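You operate a simulated robot arm through the tools that you are given. There is no shell and no other tool. Be economical: measure what you need, move in short steps, check, and stop when the job is done.

You are at the controls of a simulated robot arm. One attempt, no reset.

JOB
Clamp the ochre block, press its gold leaf down and burnish it bright.
Fine: stop up to it, black knob at TIGHT; white pad first, then the polishing stone; both go back. Set down upright: polishing stone with green knob.

Only the result counts: the job must be done as asked and must still hold three seconds after the hand-in. Knocking over, shifting, dropping, spilling or breaking anything else fails it.

ROBOT AND FRAMES
A 6-joint arm with a two-finger parallel gripper, fixed in place. Base frame: the origin is at the foot of the arm, x ahead of it, y to its left, z up; the work surface is at about z = 0. Lengths are in mm, angles in rad, forces in N, time in s.
With the tool pointing down near the work surface it reaches from about 140 to 580 mm from the base axis. Its first joint turns from -1.152 to 1.152 rad. Payload 2.1 kg.
The TCP is the grasp point between the finger pads, 30 mm short of the fingertips. In the tool frame z runs along the fingers and y along their closing line. The gripper opens to 94 mm. The fingers are 28 mm wide and 10 mm thick; the gripper's body (50 by 96 mm) begins 55 mm behind the TCP.
Orientation is that of the tool frame in the base frame, as a unit quaternion [w, x, y, z]. With the fingers straight down and closing along the base's y, the tool's x points along the base's -x, its y along +y and its z along -z.

CONTROLS
- The arm moves only by the tool move_arm. Its argument "plan" is a list of rows, each a list of 3 entries, a list of its own where there are three numbers: the shift along the tool's x, y, z in mm, then the turn, a rotation vector about the tool's x, y, z in rad, then the opening, from 0 (shut) to 1 (fully open). In form: [[[dx, dy, dz], [wx, wy, wz], grip], ...]. A call has 1 to 8 rows; each row shifts and turns the commanded pose from where the row before left it, along the tool's axes as they then stand. Each row takes 0.2 s and may step no farther than 50 mm and 0.15 rad from the row before; otherwise, or with a gripper value out of range, the whole call is refused. Where a pose cannot be reached the arm comes as near as it can. A force on the tool above 40 N (or 10 N above the force at the start of the call, whichever is more), or a blocked arm, ends the call early, and 0.2 s more pass. The fingers move at their own pace (about 72 mm/s each) and stop on an object; they squeeze with about 20 N. The grip force told is the motor's: it shows also when the fingers shut on nothing. Time passes only in rows, and 0.2 s behind the last, so rows that do not move let the fingers close. It gives the time, the measured TCP pose, the force on the tool (base axes), the opening and the grip force at its end, in the units of the frame above (readings bear some noise), with the torque about the TCP (base axes, N m) and any sound that the robot's microphone picked up, and new pictures: "pictures" is both (left out), scene, wrist or none.
- Cameras (640 x 400 px; columns grow to the right, rows downward): "scene" is fixed at [65.5, -380.3, 496.3]; the picture's right is [0.68, -0.73, 0.00], its down [-0.34, -0.32, -0.89] and it looks along [0.65, 0.61, -0.46] (base axes); focal length 283 px, centre (320, 200). "wrist" rides on the gripper at [76, 14, -102] in the tool frame; the picture's right is [-0.18, 0.98, 0.00], its down [-0.75, -0.14, -0.64] and it looks along [-0.63, -0.12, 0.77] (tool axes); focal length 243 px, centre (320, 200). There is no depth. A picture from a camera that has moved, and an enlarged one, comes with that camera's place and axes in the base frame and with its lens.
- zoom(camera, box): a new picture of the part [left, top, right, bottom] of that camera's present view, enlarged. The clock stands still meanwhile.
- close_job(): hands the job in; it is judged then, once.

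Work in short steps. Places have to be worked out from the pictures, the camera data and where the tool is seen: move nearer, look again, correct. Check each grasp and each placing, and mend what went wrong. You have 120 turns and 200 pictures in all, those below and enlarged ones among them. Open the gripper and draw the arm clear of the work before you hand the job in, unless the task says otherwise; then end with one line.

The tools are called after ">>>" as name(argument=value, ...) on one line, values as JSON. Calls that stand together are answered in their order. move_arm: Moves the arm, as the interface text tells. Its arguments: {"type":"object","properties":{"plan":{"type":"array","items":{"type":"array"}},"pictures":{"type":"string","enum":["both","scene","wrist","none"]}},"required":["plan"]} The other tools are called the same way: zoom (camera, box) takes an enlarged picture of a part of a camera's view; close_job () hands the job in.

At the start:

```text
time_s: 0.0
ee_pos: [340.9, -111.9, 360.9]
orientation: [0.0, -0.001, 1.0, 0.001]
wrist_force: [0.2, 0.2, 0.1]
ft_torque: [0.01, 0.0, -0.04]
grip_width: 94.3
grasp_force: 0.1
```

scene: 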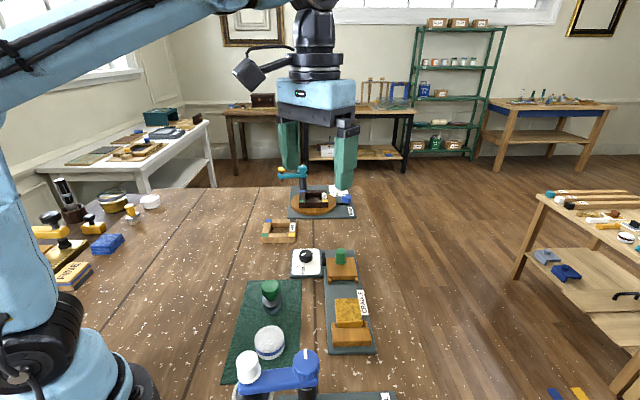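
wrist: 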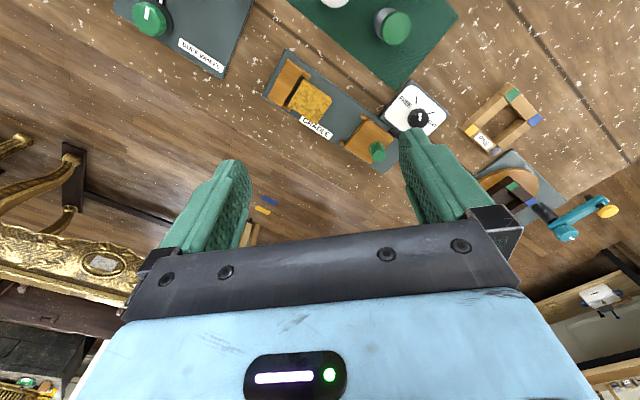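

I start by enlarging the work area in both cameras to identify the parts.

>>> zoom(camera="scene", box=[220, 230, 400, 400])

>>> zoom(camera="wrist", box=[250, 0, 470, 180])

>>> zoom(camera="scene", box=[250, 150, 370, 250])

```text
2.35 times, centred on (310, 315) of scene
camera zoom: at [65.5, -380.3, 496.3], right [0.68, -0.73, 0.0], down [-0.34, -0.32, -0.89], along [0.65, 0.61, -0.46], focal length 666 px, centre (344, -71)
```

zoom: 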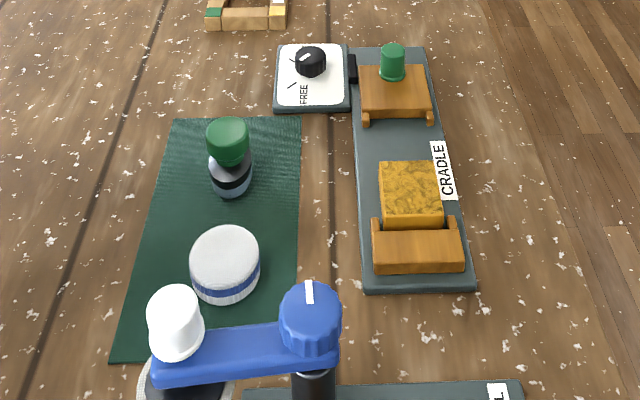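

```text
2.22 times, centred on (360, 90) of wrist
camera zoom: at [264.5, -98.0, 464.1], right [0.18, 0.98, 0.0], down [0.75, -0.14, 0.64], along [0.63, -0.12, -0.77], focal length 539 px, centre (231, 444)
```

zoom: 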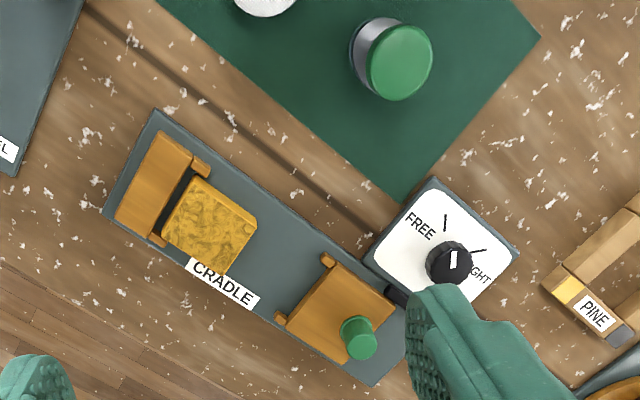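

```text
4.00 times, centred on (310, 200) of scene
camera zoom: at [65.5, -380.3, 496.3], right [0.68, -0.73, 0.0], down [-0.34, -0.32, -0.89], along [0.65, 0.61, -0.46], focal length 1132 px, centre (360, 200)
```

zoom: 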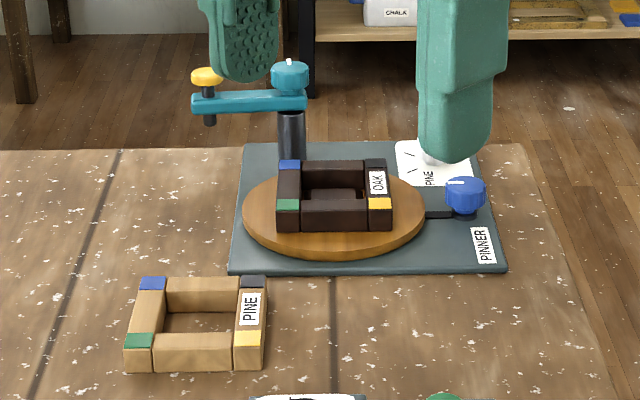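

Estimated: ochre block near (395,-143), stop knob (508,-33), black knob (465,45), stone (317,-2), white pad (249,-83). I pull back to view the near part better.

>>> move_arm(plan=[[[45, 0, 0], [0, 0, 0], 1], [[45, 0, 0], [0, 0, 0], 1], [[40, 0, 0], [0, 0, 0], 1], [[0, 0, 0], [0, 0, 0], 1]], pictures="wrist")

```text
time_s: 1.0
ee_pos: [210.1, -110.6, 359.6]
orientation: [-0.001, 0.0, 1.0, 0.0]
wrist_force: [0.7, -0.5, -1.0]
ft_torque: [0.02, -0.03, 0.05]
grip_width: 94.2
grasp_force: 0.1
camera wrist: at [134.7, -97.1, 462.1], right [0.18, 0.98, 0.0], down [0.75, -0.14, 0.64], along [0.63, -0.12, -0.77], focal length 243 px, centre (320, 200)
```

wrist: 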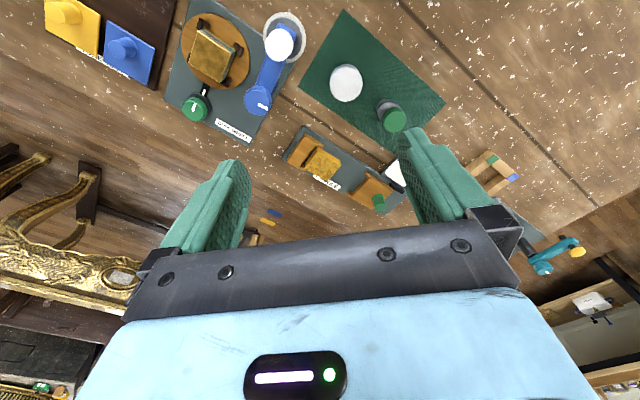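

>>> zoom(camera="wrist", box=[160, 0, 460, 190])

```text
2.11 times, centred on (310, 95) of wrist
camera zoom: at [134.7, -97.1, 462.1], right [0.18, 0.98, 0.0], down [0.75, -0.14, 0.64], along [0.63, -0.12, -0.77], focal length 511 px, centre (341, 421)
```

zoom: 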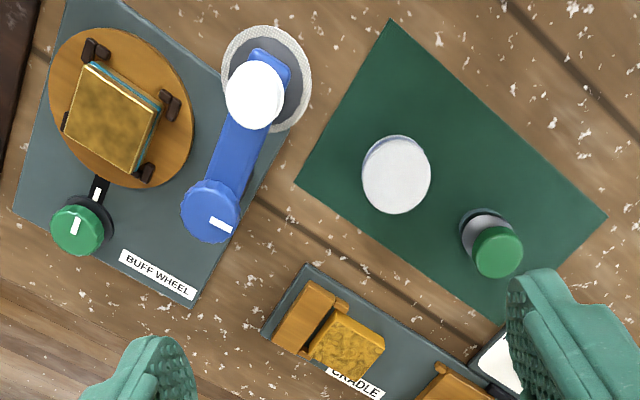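

Layout consistent. I yaw +45° to align with the rail, so the fingers close across it.

>>> move_arm(plan=[[[0, 0, 0], [0, 0, -0.131], 1], [[0, 0, 0], [0, 0, -0.131], 1], [[0, 0, 0], [0, 0, -0.131], 1], [[0, 0, 0], [0, 0, -0.131], 1], [[0, 0, 0], [0, 0, -0.131], 1], [[0, 0, 0], [0, 0, -0.13], 1]], pictures="none")

>>> move_arm(plan=[[[-35, -33, 0], [0, 0, 0], 1], [[-35, -33, 0], [0, 0, 0], 1], [[-35, -33, 0], [0, 0, 0], 1], [[-35, -33, 0], [0, 0, 0], 1], [[0, 0, 45], [0, 0, 0], 1], [[0, 0, 45], [0, 0, 0], 1], [[0, 0, 0], [0, 0, 0], 1]], pictures="both")

```text
time_s: 2.4
ee_pos: [209.3, -113.1, 359.8]
orientation: [0.0, -0.384, 0.923, 0.0]
wrist_force: [0.0, -0.3, -0.3]
ft_torque: [0.03, 0.01, 0.02]
grip_width: 94.2
grasp_force: 0.1
```

```text
time_s: 4.0
ee_pos: [400.5, -106.1, 272.0]
orientation: [0.0, -0.382, 0.924, 0.0]
wrist_force: [0.8, -0.8, -0.2]
ft_torque: [-0.03, 0.03, 0.03]
grip_width: 93.9
grasp_force: 0.1
camera wrist: at [337.2, -150.0, 375.1], right [-0.56, 0.83, 0.0], down [0.63, 0.43, 0.64], along [0.53, 0.36, -0.77], focal length 243 px, centre (320, 200)
```

scene: 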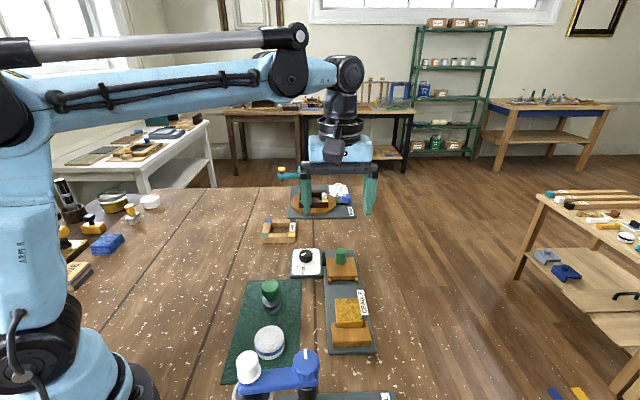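
wrist: 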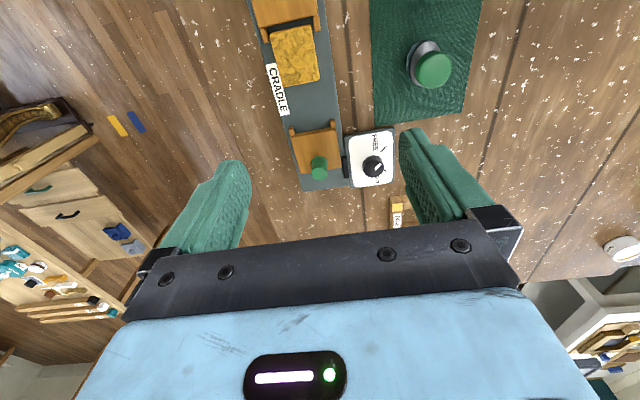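

>>> zoom(camera="wrist", box=[230, 0, 480, 200])

>>> zoom(camera="scene", box=[280, 240, 390, 360])

```text
2.00 times, centred on (355, 100) of wrist
camera zoom: at [337.2, -150.0, 375.1], right [-0.56, 0.83, 0.0], down [0.63, 0.43, 0.64], along [0.53, 0.36, -0.77], focal length 485 px, centre (250, 400)
```

zoom: 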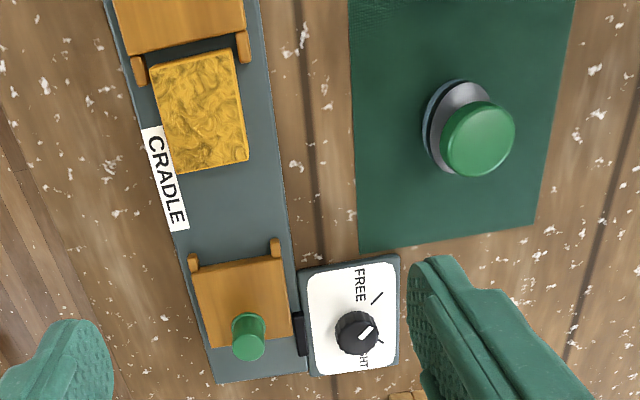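

```text
3.33 times, centred on (335, 300) of scene
camera zoom: at [65.5, -380.3, 496.3], right [0.68, -0.73, 0.0], down [-0.34, -0.32, -0.89], along [0.65, 0.61, -0.46], focal length 943 px, centre (270, -133)
```

zoom: 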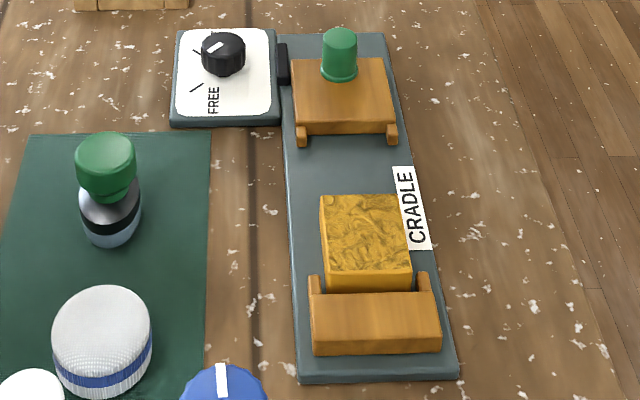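

Going in above the stop knob for a close look.

>>> move_arm(plan=[[[-41, -8, 25], [0, 0, 0], 1], [[-41, -8, 25], [0, 0, 0], 1], [[-41, -9, 25], [0, 0, 0], 1], [[0, 0, 25], [0, 0, 0], 1], [[0, 0, 0], [0, 0, 0], 1]], pictures="both")

>>> zoom(camera="wrist", box=[230, 30, 480, 220])

>>> zoom(camera="scene", box=[280, 200, 400, 300])

```text
time_s: 5.2
ee_pos: [510.7, -36.4, 173.6]
orientation: [-0.001, -0.382, 0.924, 0.0]
wrist_force: [0.7, -0.2, -0.4]
ft_torque: [0.0, 0.0, -0.03]
grip_width: 93.9
grasp_force: 0.0
camera wrist: at [446.7, -80.8, 278.2], right [-0.56, 0.83, 0.0], down [0.63, 0.43, 0.64], along [0.53, 0.36, -0.77], focal length 243 px, centre (320, 200)
```

scene: 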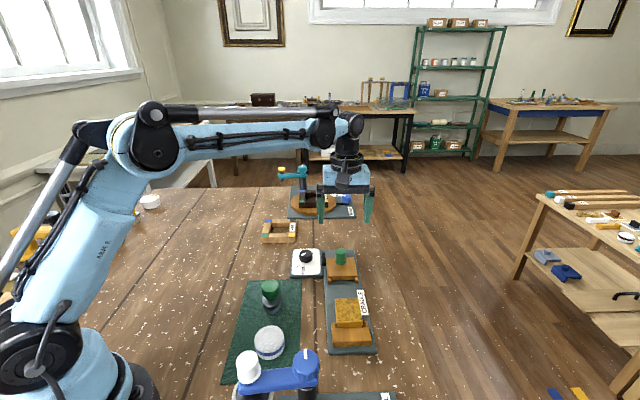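
wrist: 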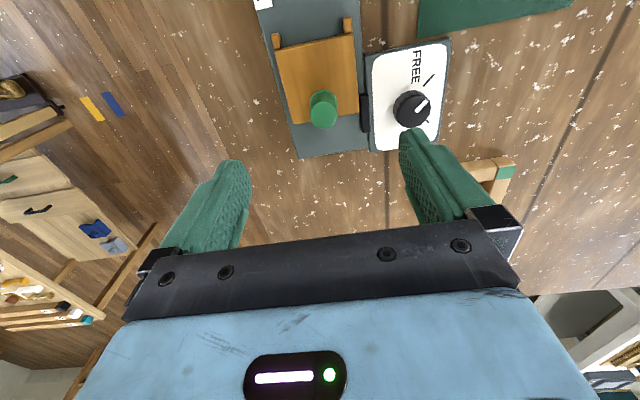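

```text
2.11 times, centred on (355, 125) of wrist
camera zoom: at [446.7, -80.8, 278.2], right [-0.56, 0.83, 0.0], down [0.63, 0.43, 0.64], along [0.53, 0.36, -0.77], focal length 511 px, centre (246, 358)
```

zoom: 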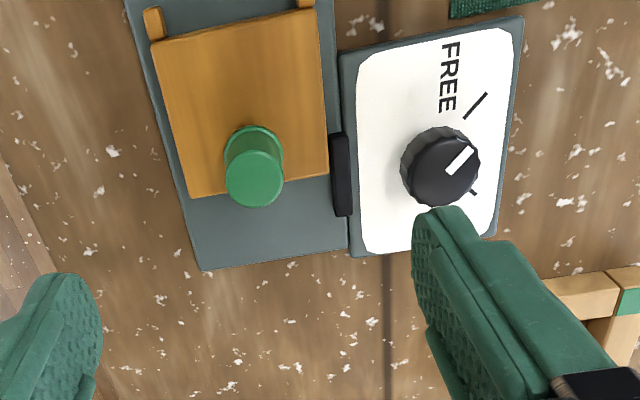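

```text
4.00 times, centred on (340, 250) of scene
camera zoom: at [65.5, -380.3, 496.3], right [0.68, -0.73, 0.0], down [-0.34, -0.32, -0.89], along [0.65, 0.61, -0.46], focal length 1132 px, centre (240, 0)
```

zoom: 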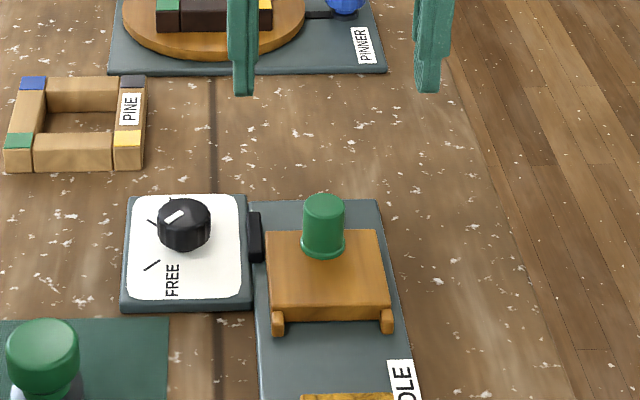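

Stop knob: axis about (512.5,-32), z 29–62, Ø26. The dial pointer is at FREE (180°), TIGHT is 90° clockwise. I descend onto the stop knob with half-open fingers.

>>> move_arm(plan=[[[-4.5, 1.7, 40], [0, 0, 0], 0.55], [[0, 0, 40], [0, 0, 0], 0.55], [[0, 0, 28], [0, 0, 0], 0.55], [[0, 0, 0], [0, 0, 0], 0.55]], pictures="both")

```text
time_s: 6.2
ee_pos: [509.6, -35.0, 64.3]
orientation: [0.0, -0.382, 0.924, 0.001]
wrist_force: [0.1, 0.1, -0.4]
ft_torque: [0.05, 0.02, -0.01]
grip_width: 51.7
grasp_force: 0.1
camera wrist: at [446.0, -78.7, 167.0], right [-0.56, 0.83, 0.0], down [0.63, 0.43, 0.64], along [0.53, 0.36, -0.77], focal length 243 px, centre (320, 200)
```

scene: 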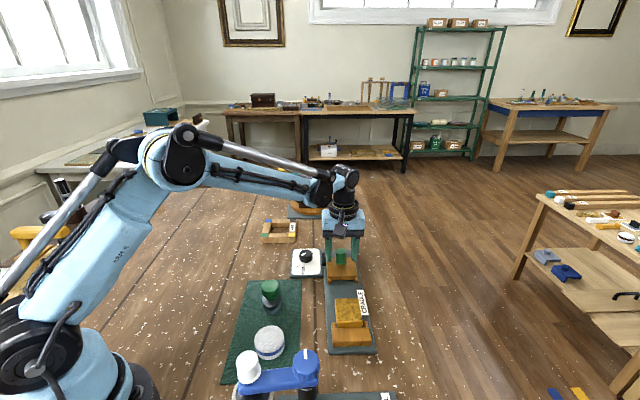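
wrist: 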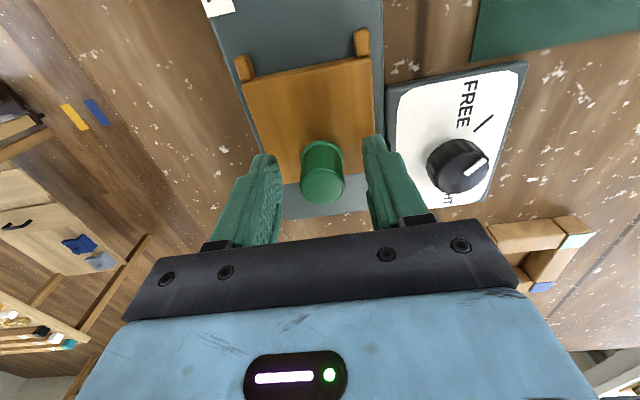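

Knob sits between the fingers; closing.

>>> move_arm(plan=[[[0, 0, 0], [0, 0, 0], 0.1], [[0, 0, 0], [0, 0, 0], 0.1], [[0, 0, 0], [0, 0, 0], 0.1]], pictures="wrist")

```text
time_s: 7.0
ee_pos: [509.3, -35.1, 63.4]
orientation: [0.0, -0.382, 0.924, 0.0]
wrist_force: [0.5, -0.5, -6.1]
ft_torque: [0.39, 0.36, -0.03]
grip_width: 25.0
grasp_force: 45.2
camera wrist: at [446.0, -78.7, 167.2], right [-0.56, 0.83, 0.0], down [0.63, 0.43, 0.64], along [0.53, 0.36, -0.77], focal length 243 px, centre (320, 200)
```

wrist: 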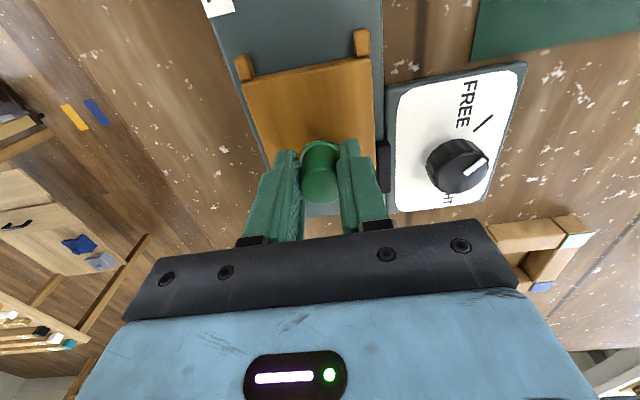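

Gripped (25 mm). Sliding the stop toward the block, ~60 of an estimated 75 mm.

>>> move_arm(plan=[[[12, 0.2, 0], [0, 0, 0], 0.1], [[12, 0.2, 0], [0, 0, 0], 0.1], [[12, 0.2, 0], [0, 0, 0], 0.1], [[12, 0.2, 0], [0, 0, 0], 0.1], [[12, 0.2, 0], [0, 0, 0], 0.1]], pictures="both")

>>> zoom(camera="scene", box=[280, 240, 390, 360])

```text
time_s: 8.2
ee_pos: [466.1, -78.0, 63.9]
orientation: [0.001, -0.382, 0.924, -0.004]
wrist_force: [19.5, -18.3, 27.8]
ft_torque: [-0.07, 0.13, -0.2]
grip_width: 24.7
grasp_force: 45.0
camera wrist: at [402.9, -120.5, 167.0], right [-0.56, 0.83, -0.01], down [0.63, 0.43, 0.64], along [0.53, 0.36, -0.77], focal length 243 px, centre (320, 200)
```

scene: 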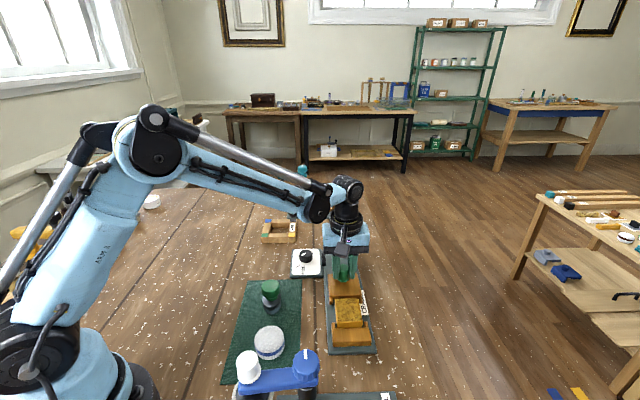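
wrist: 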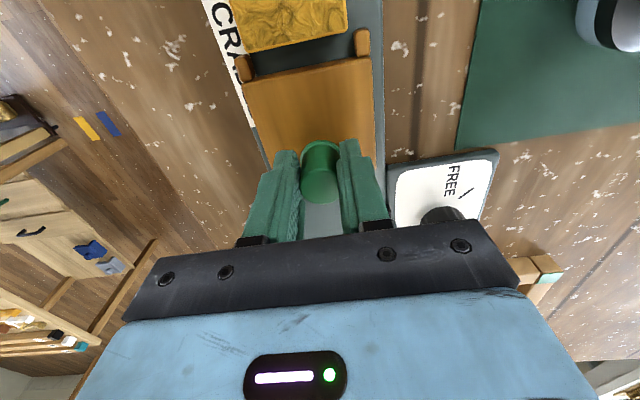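

```text
3.33 times, centred on (335, 300) of scene
camera zoom: at [65.3, -380.3, 496.3], right [0.68, -0.73, 0.0], down [-0.34, -0.32, -0.89], along [0.65, 0.61, -0.46], focal length 943 px, centre (270, -133)
```

zoom: 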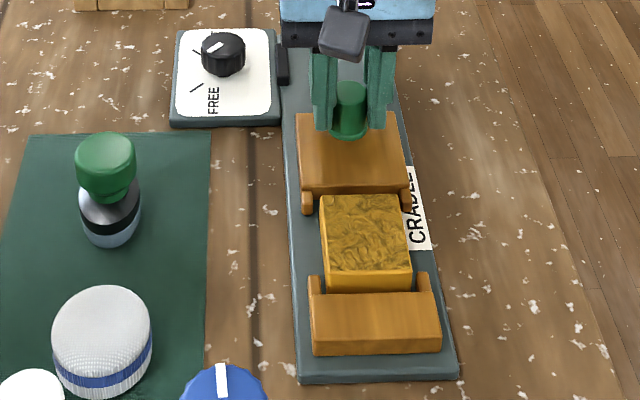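

Sideways force 27 N and upward 28 N: I relieve those (shift −y, up a little) and check before closing the last gap.

>>> move_arm(plan=[[[0, -1.5, -1], [0, 0, 0], 0.1], [[0, 0, 0], [0, 0, 0], 0.1]], pictures="none")

```text
time_s: 8.8
ee_pos: [467.5, -77.6, 64.5]
orientation: [0.001, -0.382, 0.924, -0.002]
wrist_force: [15.6, -16.5, 15.0]
ft_torque: [0.1, -0.06, -0.15]
grip_width: 25.1
grasp_force: 44.5
```

>>> move_arm(plan=[[[0, -2, -1], [0, 0, 0], 0.1], [[0, -1.5, 0], [0, 0, 0], 0.1], [[0, 0, 0], [0, 0, 0], 0.1]], pictures="wrist")

>>> zoom(camera="wrist", box=[200, 0, 420, 180])

```text
time_s: 9.7
ee_pos: [468.8, -75.8, 63.4]
orientation: [-0.002, -0.384, 0.923, 0.004]
wrist_force: [-2.5, 2.6, -5.7]
ft_torque: [-0.5, -0.44, 0.0]
grip_width: 25.0
grasp_force: 44.8
stopped in row 3: the force on the tool passed its limit at 42 N (the readings are from after the stop); the commanded pose is now the measured one
camera wrist: at [405.9, -120.6, 167.4], right [-0.57, 0.82, 0.01], down [0.63, 0.43, 0.64], along [0.52, 0.37, -0.77], focal length 243 px, centre (320, 200)
```

wrist: 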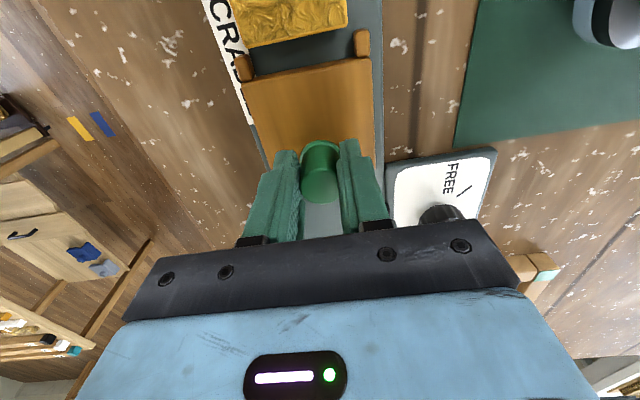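

```text
2.22 times, centred on (310, 90) of wrist
camera zoom: at [405.9, -120.6, 167.4], right [-0.57, 0.82, 0.01], down [0.63, 0.43, 0.64], along [0.52, 0.37, -0.77], focal length 539 px, centre (342, 444)
```

zoom: 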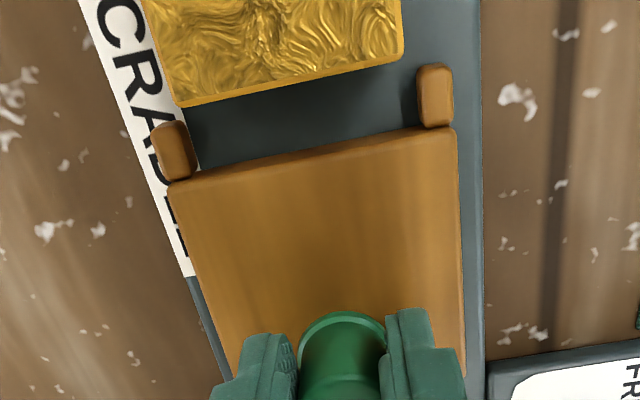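

Rail slide is actually at 45.1°, i.e. straight along tool x. About 15 mm remain; I advance in small steps.

>>> move_arm(plan=[[[4, 0, 0], [0, 0, 0], 0.1], [[4, 0, 0], [0, 0, 0], 0.1], [[0, 0, 0], [0, 0, 0], 0.1]], pictures="none")

```text
time_s: 10.5
ee_pos: [463.6, -80.7, 64.4]
orientation: [-0.001, -0.386, 0.923, 0.004]
wrist_force: [-3.7, 4.2, 15.5]
ft_torque: [-0.39, -0.5, 0.08]
grip_width: 24.9
grasp_force: 44.7
```

>>> move_arm(plan=[[[3, 0, -0.5], [0, 0, 0], 0.1], [[2, 0, 0], [0, 0, 0], 0.1], [[0, 0, 0], [0, 0, 0], 0.1]], pictures="wrist")

>>> zoom(camera="scene", box=[310, 270, 390, 360])

```text
time_s: 11.3
ee_pos: [460.2, -85.1, 63.9]
orientation: [-0.002, -0.385, 0.923, 0.004]
wrist_force: [-7.5, 6.9, -17.0]
ft_torque: [-0.19, -0.61, 0.09]
grip_width: 25.0
grasp_force: 44.9
camera wrist: at [397.3, -129.6, 167.4], right [-0.57, 0.82, 0.01], down [0.63, 0.43, 0.64], along [0.52, 0.37, -0.77], focal length 243 px, centre (320, 200)
```

wrist: 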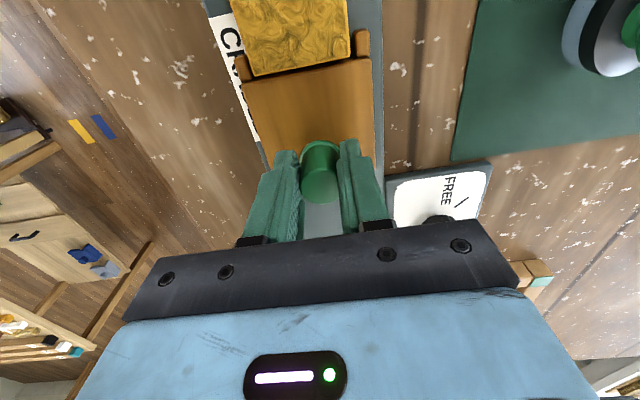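

```text
4.44 times, centred on (350, 315) of scene
camera zoom: at [65.5, -380.3, 496.2], right [0.68, -0.73, 0.0], down [-0.34, -0.32, -0.89], along [0.65, 0.61, -0.46], focal length 1258 px, centre (187, -311)
```

zoom: 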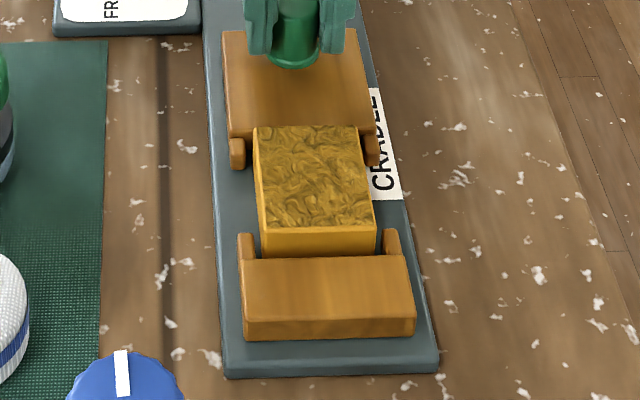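

Nearly touching; further 2 mm steps watching for resistance along the rail.

>>> move_arm(plan=[[[2, -0.5, 0.5], [0, 0, 0], 0.1], [[0, 0, 0], [0, 0, 0], 0.1]], pictures="wrist")

>>> zoom(camera="wrist", box=[200, 0, 420, 150])

```text
time_s: 11.9
ee_pos: [457.6, -86.0, 64.3]
orientation: [-0.001, -0.384, 0.923, 0.005]
wrist_force: [-12.8, 13.7, -1.5]
ft_torque: [-0.2, -0.32, 0.17]
grip_width: 24.9
grasp_force: 44.7
camera wrist: at [396.1, -131.0, 167.4], right [-0.57, 0.82, 0.01], down [0.63, 0.43, 0.64], along [0.52, 0.37, -0.77], focal length 243 px, centre (320, 200)
```

wrist: 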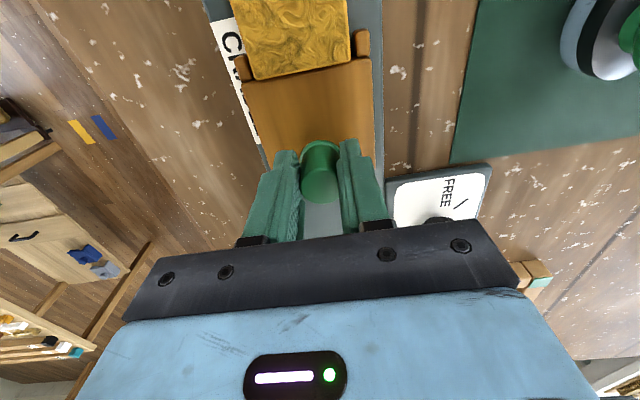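

```text
2.67 times, centred on (310, 75) of wrist
camera zoom: at [396.1, -131.0, 167.4], right [-0.57, 0.82, 0.01], down [0.63, 0.43, 0.64], along [0.52, 0.37, -0.77], focal length 647 px, centre (347, 533)
```

zoom: 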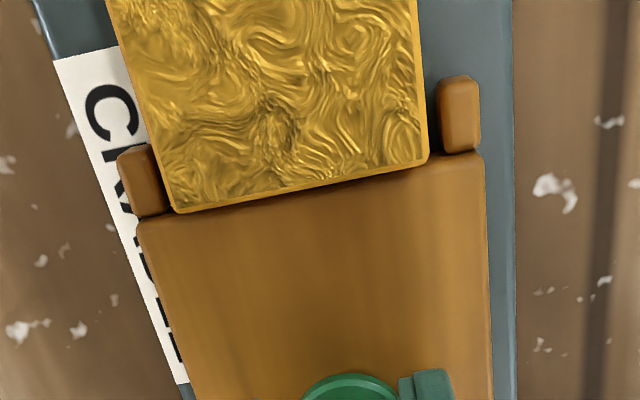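

>>> move_arm(plan=[[[2, 1.5, 0], [0, 0, 0], 0.1], [[0, 0, 0], [0, 0, 0], 0.1]], pictures="none")

>>> move_arm(plan=[[[2, 0, 0], [0, 0, 0], 0.1], [[0, 0, 0], [0, 0, 0], 0.1]], pictures="wrist")

>>> zoom(camera="wrist", box=[200, 0, 420, 150])

>>> zoom(camera="scene", box=[310, 270, 390, 360])

```text
time_s: 12.5
ee_pos: [456.6, -88.5, 64.9]
orientation: [0.0, -0.384, 0.923, 0.002]
wrist_force: [-4.8, 4.7, 22.1]
ft_torque: [-0.18, -0.43, 0.12]
grip_width: 24.8
grasp_force: 45.5
```

```text
time_s: 13.1
ee_pos: [455.2, -89.4, 64.9]
orientation: [-0.001, -0.385, 0.923, 0.003]
wrist_force: [1.1, -0.1, 23.2]
ft_torque: [-0.27, -0.62, 0.01]
grip_width: 24.8
grasp_force: 44.7
camera wrist: at [392.5, -133.5, 167.2], right [-0.57, 0.82, 0.01], down [0.63, 0.43, 0.64], along [0.53, 0.37, -0.77], focal length 243 px, centre (320, 200)
```

wrist: 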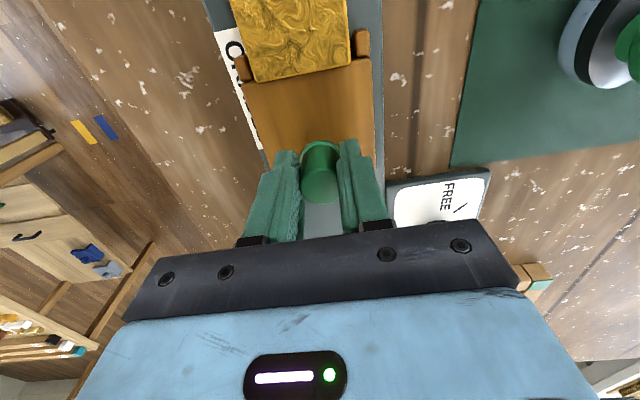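

```text
2.67 times, centred on (310, 75) of wrist
camera zoom: at [392.5, -133.5, 167.2], right [-0.57, 0.82, 0.01], down [0.63, 0.43, 0.64], along [0.53, 0.37, -0.77], focal length 647 px, centre (347, 533)
```

zoom: 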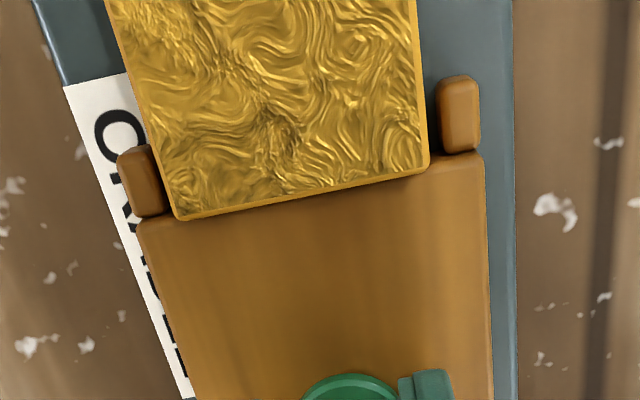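

```text
4.44 times, centred on (350, 315) of scene
camera zoom: at [65.3, -380.3, 496.3], right [0.68, -0.73, 0.0], down [-0.34, -0.32, -0.89], along [0.65, 0.61, -0.46], focal length 1258 px, centre (187, -311)
```

zoom: 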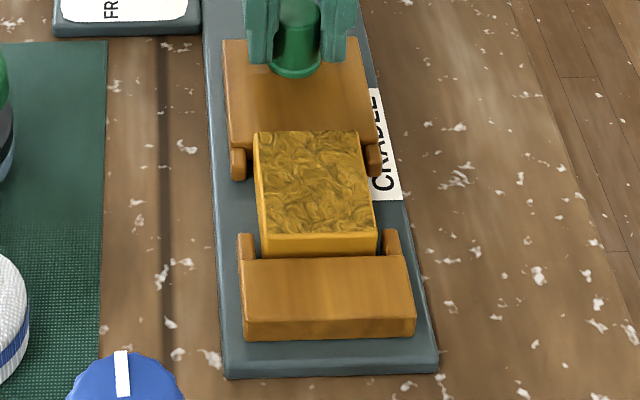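

The block itself has started sliding toward the fixed stop. I keep pushing until firm resistance shows.

>>> move_arm(plan=[[[2, 0, -0.5], [0, 0, 0], 0.1], [[2, 0, 0], [0, 0, 0], 0.1], [[0, 0, 0], [0, 0, 0], 0.1]], pictures="none")

>>> zoom(camera="scene", box=[310, 270, 390, 360])

```text
time_s: 13.9
ee_pos: [453.8, -92.0, 63.3]
orientation: [-0.001, -0.384, 0.923, 0.002]
wrist_force: [5.8, -5.1, 9.2]
ft_torque: [-0.49, -0.78, -0.03]
grip_width: 24.9
grasp_force: 45.1
```

```text
4.44 times, centred on (350, 315) of scene
camera zoom: at [65.4, -380.3, 496.3], right [0.68, -0.73, 0.0], down [-0.34, -0.32, -0.89], along [0.65, 0.61, -0.46], focal length 1258 px, centre (187, -311)
```

zoom: 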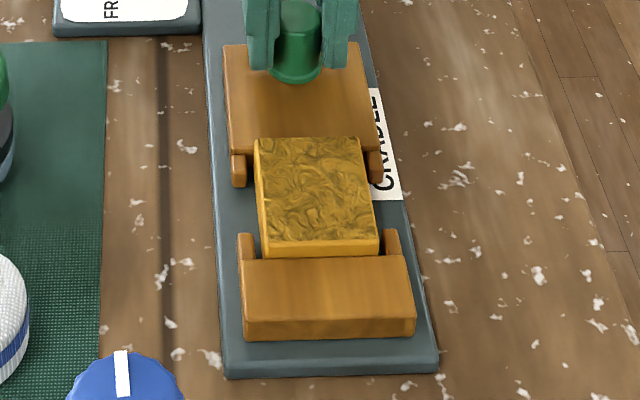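

>>> move_arm(plan=[[[2, -0.7, 0], [0, 0, 0], 0.1], [[2, 0, 0], [0, 0, 0], 0.1], [[0, 0, 0], [0, 0, 0], 0.1]], pictures="none")

>>> zoom(camera="scene", box=[310, 270, 390, 360])

```text
time_s: 14.7
ee_pos: [452.1, -92.8, 63.5]
orientation: [0.004, -0.386, 0.923, 0.004]
wrist_force: [30.4, 16.2, -11.3]
ft_torque: [-0.39, -0.77, -0.07]
grip_width: 24.8
grasp_force: 44.5
```

```text
4.44 times, centred on (350, 315) of scene
camera zoom: at [65.5, -380.3, 496.3], right [0.68, -0.73, 0.0], down [-0.34, -0.32, -0.89], along [0.65, 0.61, -0.46], focal length 1258 px, centre (187, -311)
```

zoom: 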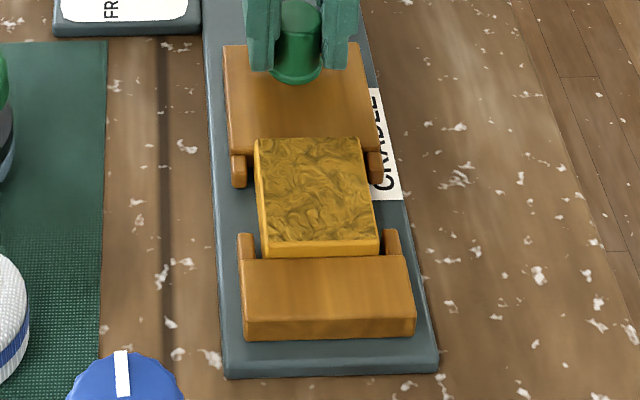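

Firm contact (33 N along the rail, no further motion). I release and rise.

>>> move_arm(plan=[[[-1, 0, 0], [0, 0, 0], 0.1], [[0, 0, 0], [0, 0, 0], 0.5], [[0, 0, 0], [0, 0, 0], 0.5], [[0, 0, -40], [0, 0, 0], 0.5], [[0, 0, -40], [0, 0, 0], 0.5], [[0, 0, 0], [0, 0, 0], 0.5]], pictures="wrist")

>>> zoom(camera="scene", box=[310, 270, 390, 360])

```text
time_s: 16.1
ee_pos: [451.5, -93.1, 143.4]
orientation: [-0.001, -0.386, 0.923, 0.003]
wrist_force: [-0.1, 0.3, -0.4]
ft_torque: [0.03, 0.02, -0.03]
grip_width: 47.0
grasp_force: 0.0
camera wrist: at [387.7, -137.8, 245.4], right [-0.57, 0.82, 0.01], down [0.63, 0.43, 0.64], along [0.52, 0.37, -0.77], focal length 243 px, centre (320, 200)
```

wrist: 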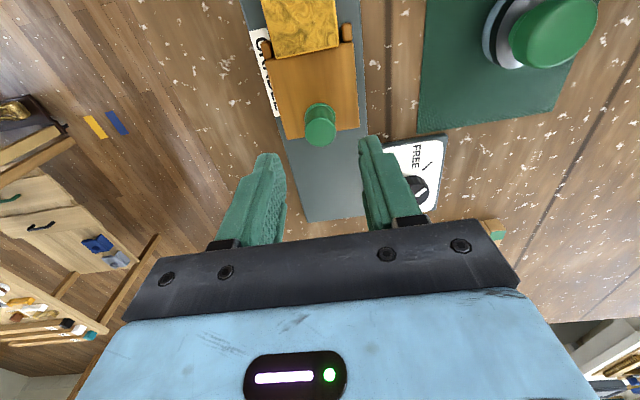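

```text
4.44 times, centred on (350, 315) of scene
camera zoom: at [65.5, -380.3, 496.3], right [0.68, -0.73, 0.0], down [-0.34, -0.32, -0.89], along [0.65, 0.61, -0.46], focal length 1258 px, centre (187, -311)
```

zoom: 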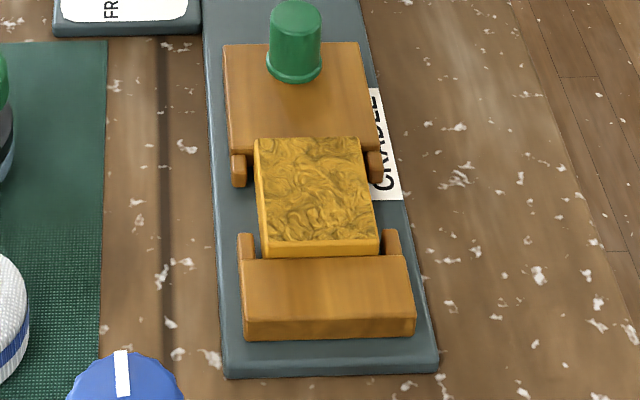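

Stop stays snug. Now over the black knob at about (466,46).

>>> move_arm(plan=[[[-36.4, 29.1, 0], [0, 0, 0], 0.6], [[-36.4, 29.1, 0], [0, 0, 0], 0.6], [[-36.4, 29.1, 0], [0, 0, 0], 0.6], [[0, 0, 20], [0, 0, 0], 0.6], [[0, 0, 0], [0, 0, 0], 0.6]], pictures="wrist")

>>> zoom(camera="wrist", box=[210, 50, 430, 220])

>>> zoom(camera="scene", box=[270, 220, 350, 290])

```text
time_s: 17.3
ee_pos: [465.1, 43.5, 123.8]
orientation: [-0.001, -0.386, 0.923, 0.003]
wrist_force: [-0.1, -0.6, 0.8]
ft_torque: [0.02, 0.01, 0.03]
grip_width: 56.3
grasp_force: 0.0
camera wrist: at [403.4, -1.0, 226.6], right [-0.57, 0.82, 0.01], down [0.63, 0.43, 0.64], along [0.52, 0.37, -0.77], focal length 243 px, centre (320, 200)
```

wrist: 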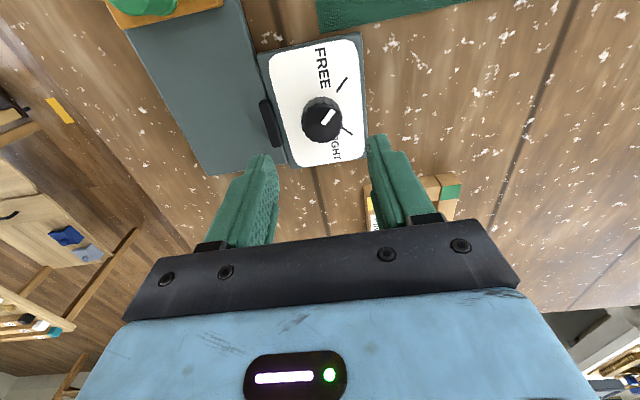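

```text
2.35 times, centred on (320, 135) of wrist
camera zoom: at [403.4, -1.0, 226.6], right [-0.57, 0.82, 0.01], down [0.63, 0.43, 0.64], along [0.52, 0.37, -0.77], focal length 571 px, centre (320, 353)
```

zoom: 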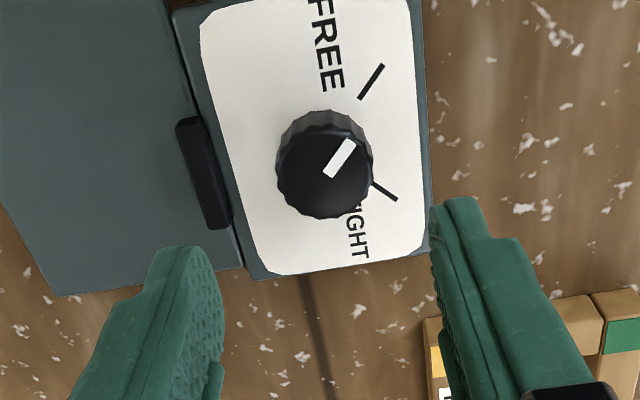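

```text
5.71 times, centred on (310, 255) of scene
camera zoom: at [65.5, -380.3, 496.3], right [0.68, -0.73, 0.0], down [-0.34, -0.32, -0.89], along [0.65, 0.61, -0.46], focal length 1617 px, centre (377, -114)
```

zoom: 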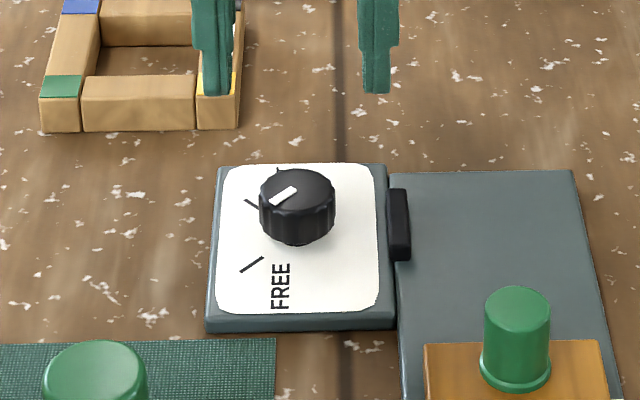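

Knob axis ≈ (467,46), top z≈41, Ø33. Descend with fingers at 45 mm.

>>> move_arm(plan=[[[-3.2, 0.3, 0], [0, 0, 0], 0.48], [[0, 0, 38], [0, 0, 0], 0.48], [[0, 0, 30], [0, 0, 0], 0.48], [[0, 0, 7], [0, 0, 0], 0.48], [[0, 0, 0], [0, 0, 0], 0.48]], pictures="both")

>>> zoom(camera="scene", box=[270, 220, 350, 290])

```text
time_s: 18.5
ee_pos: [466.9, 48.2, 50.6]
orientation: [-0.001, -0.385, 0.923, 0.004]
wrist_force: [0.1, 0.0, -0.2]
ft_torque: [0.0, -0.01, -0.01]
grip_width: 44.9
grasp_force: 0.0
camera wrist: at [404.0, 4.2, 153.5], right [-0.57, 0.82, 0.01], down [0.63, 0.43, 0.64], along [0.52, 0.37, -0.77], focal length 243 px, centre (320, 200)
```

scene: 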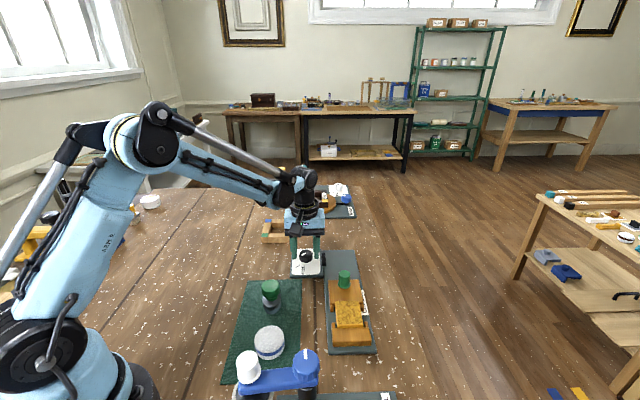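
wrist: 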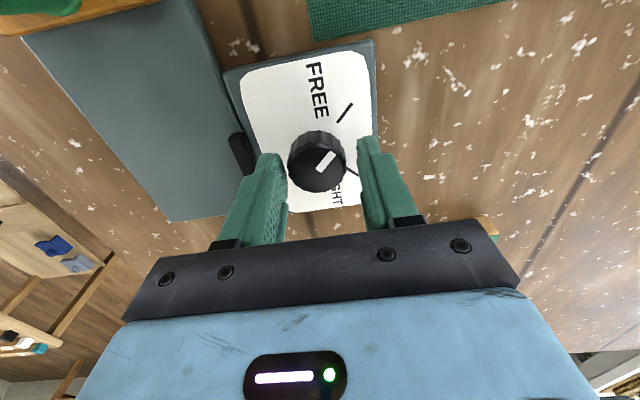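

```text
5.71 times, centred on (310, 255) of scene
camera zoom: at [65.5, -380.3, 496.3], right [0.68, -0.73, 0.0], down [-0.34, -0.32, -0.89], along [0.65, 0.61, -0.46], focal length 1617 px, centre (377, -114)
```

zoom: 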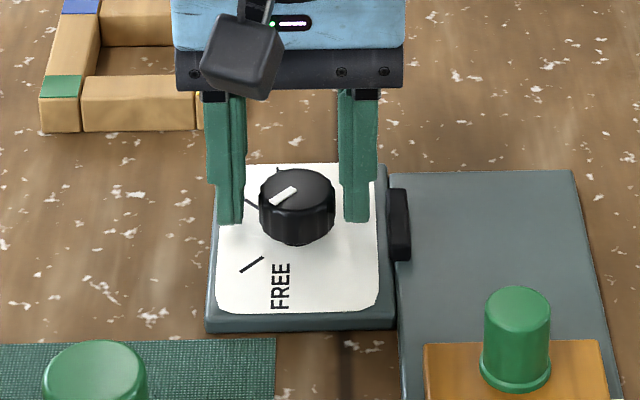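

Well placed; shift 2 mm back, 2 mm lower, then close.

>>> move_arm(plan=[[[2, 0, 2], [0, 0, 0], 0.48], [[0, 0, 0], [0, 0, 0], 0.15], [[0, 0, 0], [0, 0, 0], 0.15], [[0, 0, 0], [0, 0, 0], 0.15]], pictures="none")

```text
time_s: 19.5
ee_pos: [466.8, 44.6, 47.8]
orientation: [-0.001, -0.384, 0.923, 0.003]
wrist_force: [12.4, -8.7, -5.6]
ft_torque: [-0.06, -1.11, 0.0]
grip_width: 32.6
grasp_force: 45.3
```

Gripped at 32.6 mm. Turning clockwise first ~0.8 rad.

>>> move_arm(plan=[[[0, 0, 0], [0, 0, 0.13], 0.15], [[0, 0, 0], [0, 0, 0.13], 0.15], [[0, 0, 0], [0, 0, 0.13], 0.15], [[0, 0, 0], [0, 0, 0.13], 0.15], [[0, 0, 0], [0, 0, 0.13], 0.15], [[0, 0, 0], [0, 0, 0.13], 0.15]], pictures="wrist")

```text
time_s: 20.9
ee_pos: [466.1, 47.4, 47.9]
orientation: [0.0, -0.004, 1.0, 0.003]
wrist_force: [12.9, 1.3, -13.4]
ft_torque: [-0.59, -1.54, -0.02]
grip_width: 32.4
grasp_force: 45.0
camera wrist: at [390.1, 59.5, 152.1], right [0.18, 0.98, 0.01], down [0.76, -0.14, 0.64], along [0.63, -0.11, -0.77], focal length 243 px, centre (320, 200)
```

wrist: 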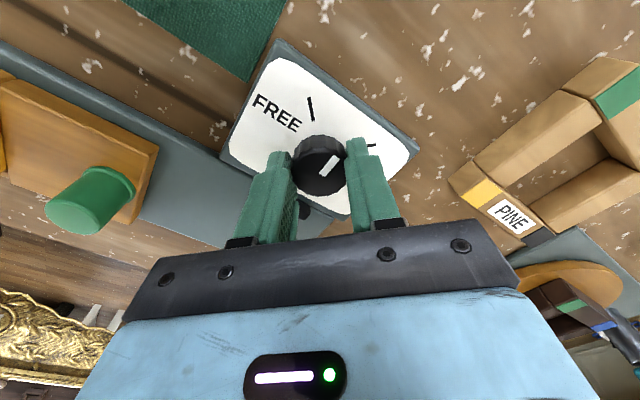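

Knob turned halfway with the gripper, no slip. Continue the other ~0.79 rad.

>>> move_arm(plan=[[[0, 0, 0], [0, 0, 0.13], 0.15], [[0, 0, 0], [0, 0, 0.13], 0.15], [[0, 0, 0], [0, 0, 0.13], 0.15], [[0, 0, 0], [0, 0, 0.13], 0.15], [[0, 0, 0], [0, 0, 0.13], 0.15], [[0, 0, 0], [0, 0, 0.13], 0.15], [[0, 0, 0], [0, 0, 0.01], 0.15]], pictures="wrist")

>>> zoom(camera="wrist", box=[220, 50, 440, 220])

```text
time_s: 22.5
ee_pos: [465.4, 47.0, 48.9]
orientation: [-0.004, 0.38, 0.925, 0.004]
wrist_force: [12.6, 25.1, -5.4]
ft_torque: [-0.68, -0.18, 0.04]
grip_width: 32.6
grasp_force: 45.4
camera wrist: at [422.9, 109.9, 152.9], right [0.82, 0.57, 0.0], down [0.44, -0.64, 0.63], along [0.36, -0.52, -0.77], focal length 243 px, centre (320, 200)
```

wrist: 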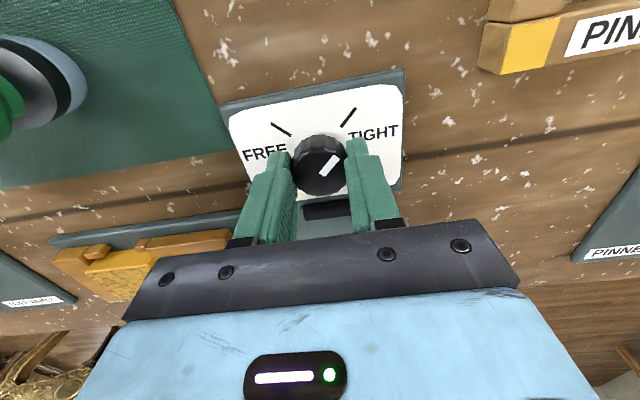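

```text
2.35 times, centred on (330, 135) of wrist
camera zoom: at [422.9, 109.9, 152.9], right [0.82, 0.57, 0.0], down [0.44, -0.64, 0.63], along [0.36, -0.52, -0.77], focal length 571 px, centre (296, 353)
```

zoom: 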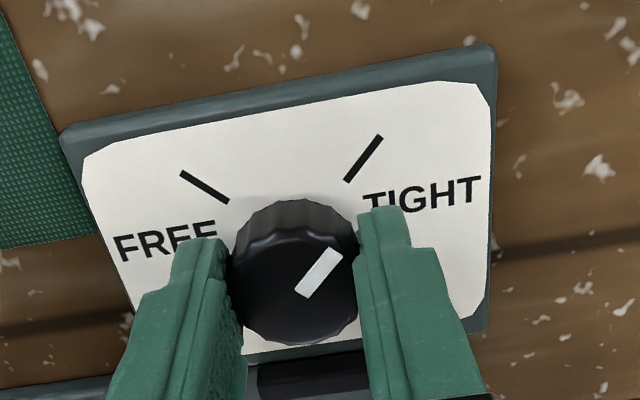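

Pointer reads TIGHT within a few degrees. Release, rise, and check.

>>> move_arm(plan=[[[0, 0, 0], [0, 0, 0], 0.5], [[0, 0, 0], [0, 0, 0], 0.5], [[0, 0, -35], [0, 0, 0], 0.5], [[0, 0, -35], [0, 0, 0], 0.5], [[0, 0, 0], [0, 0, 0], 0.5]], pictures="wrist")

>>> zoom(camera="wrist", box=[240, 50, 420, 180])

>>> zoom(camera="scene", box=[270, 220, 390, 360])

```text
time_s: 23.7
ee_pos: [466.0, 44.5, 118.7]
orientation: [-0.003, 0.38, 0.925, 0.002]
wrist_force: [-0.1, 0.0, -0.1]
ft_torque: [-0.01, 0.01, 0.0]
grip_width: 47.0
grasp_force: 0.0
camera wrist: at [422.6, 108.2, 221.5], right [0.82, 0.57, 0.0], down [0.44, -0.63, 0.64], along [0.36, -0.52, -0.77], focal length 243 px, centre (320, 200)
```

wrist: 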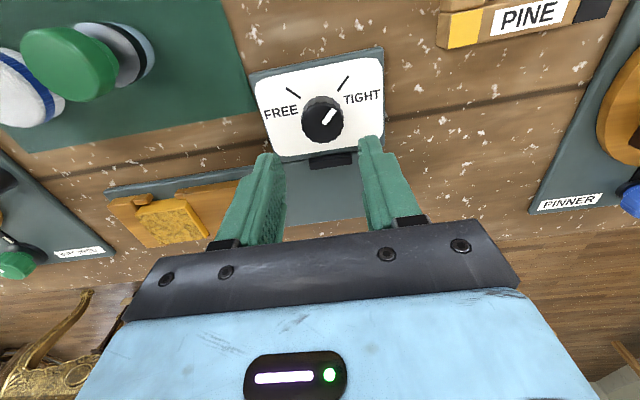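

```text
3.08 times, centred on (330, 115) of wrist
camera zoom: at [422.6, 108.2, 221.5], right [0.82, 0.57, 0.0], down [0.44, -0.63, 0.64], along [0.36, -0.52, -0.77], focal length 746 px, centre (289, 462)
```

zoom: 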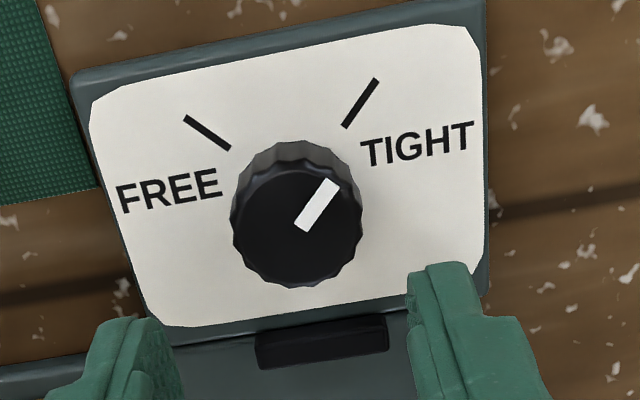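

```text
2.86 times, centred on (330, 290) of scene
camera zoom: at [65.5, -380.3, 496.3], right [0.68, -0.73, 0.0], down [-0.34, -0.32, -0.89], along [0.65, 0.61, -0.46], focal length 808 px, centre (291, -57)
```

zoom: 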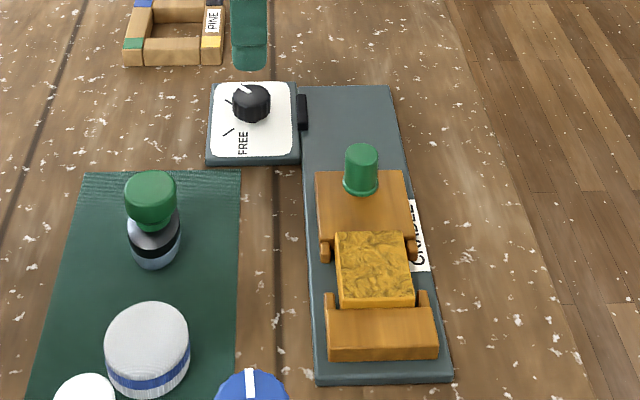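

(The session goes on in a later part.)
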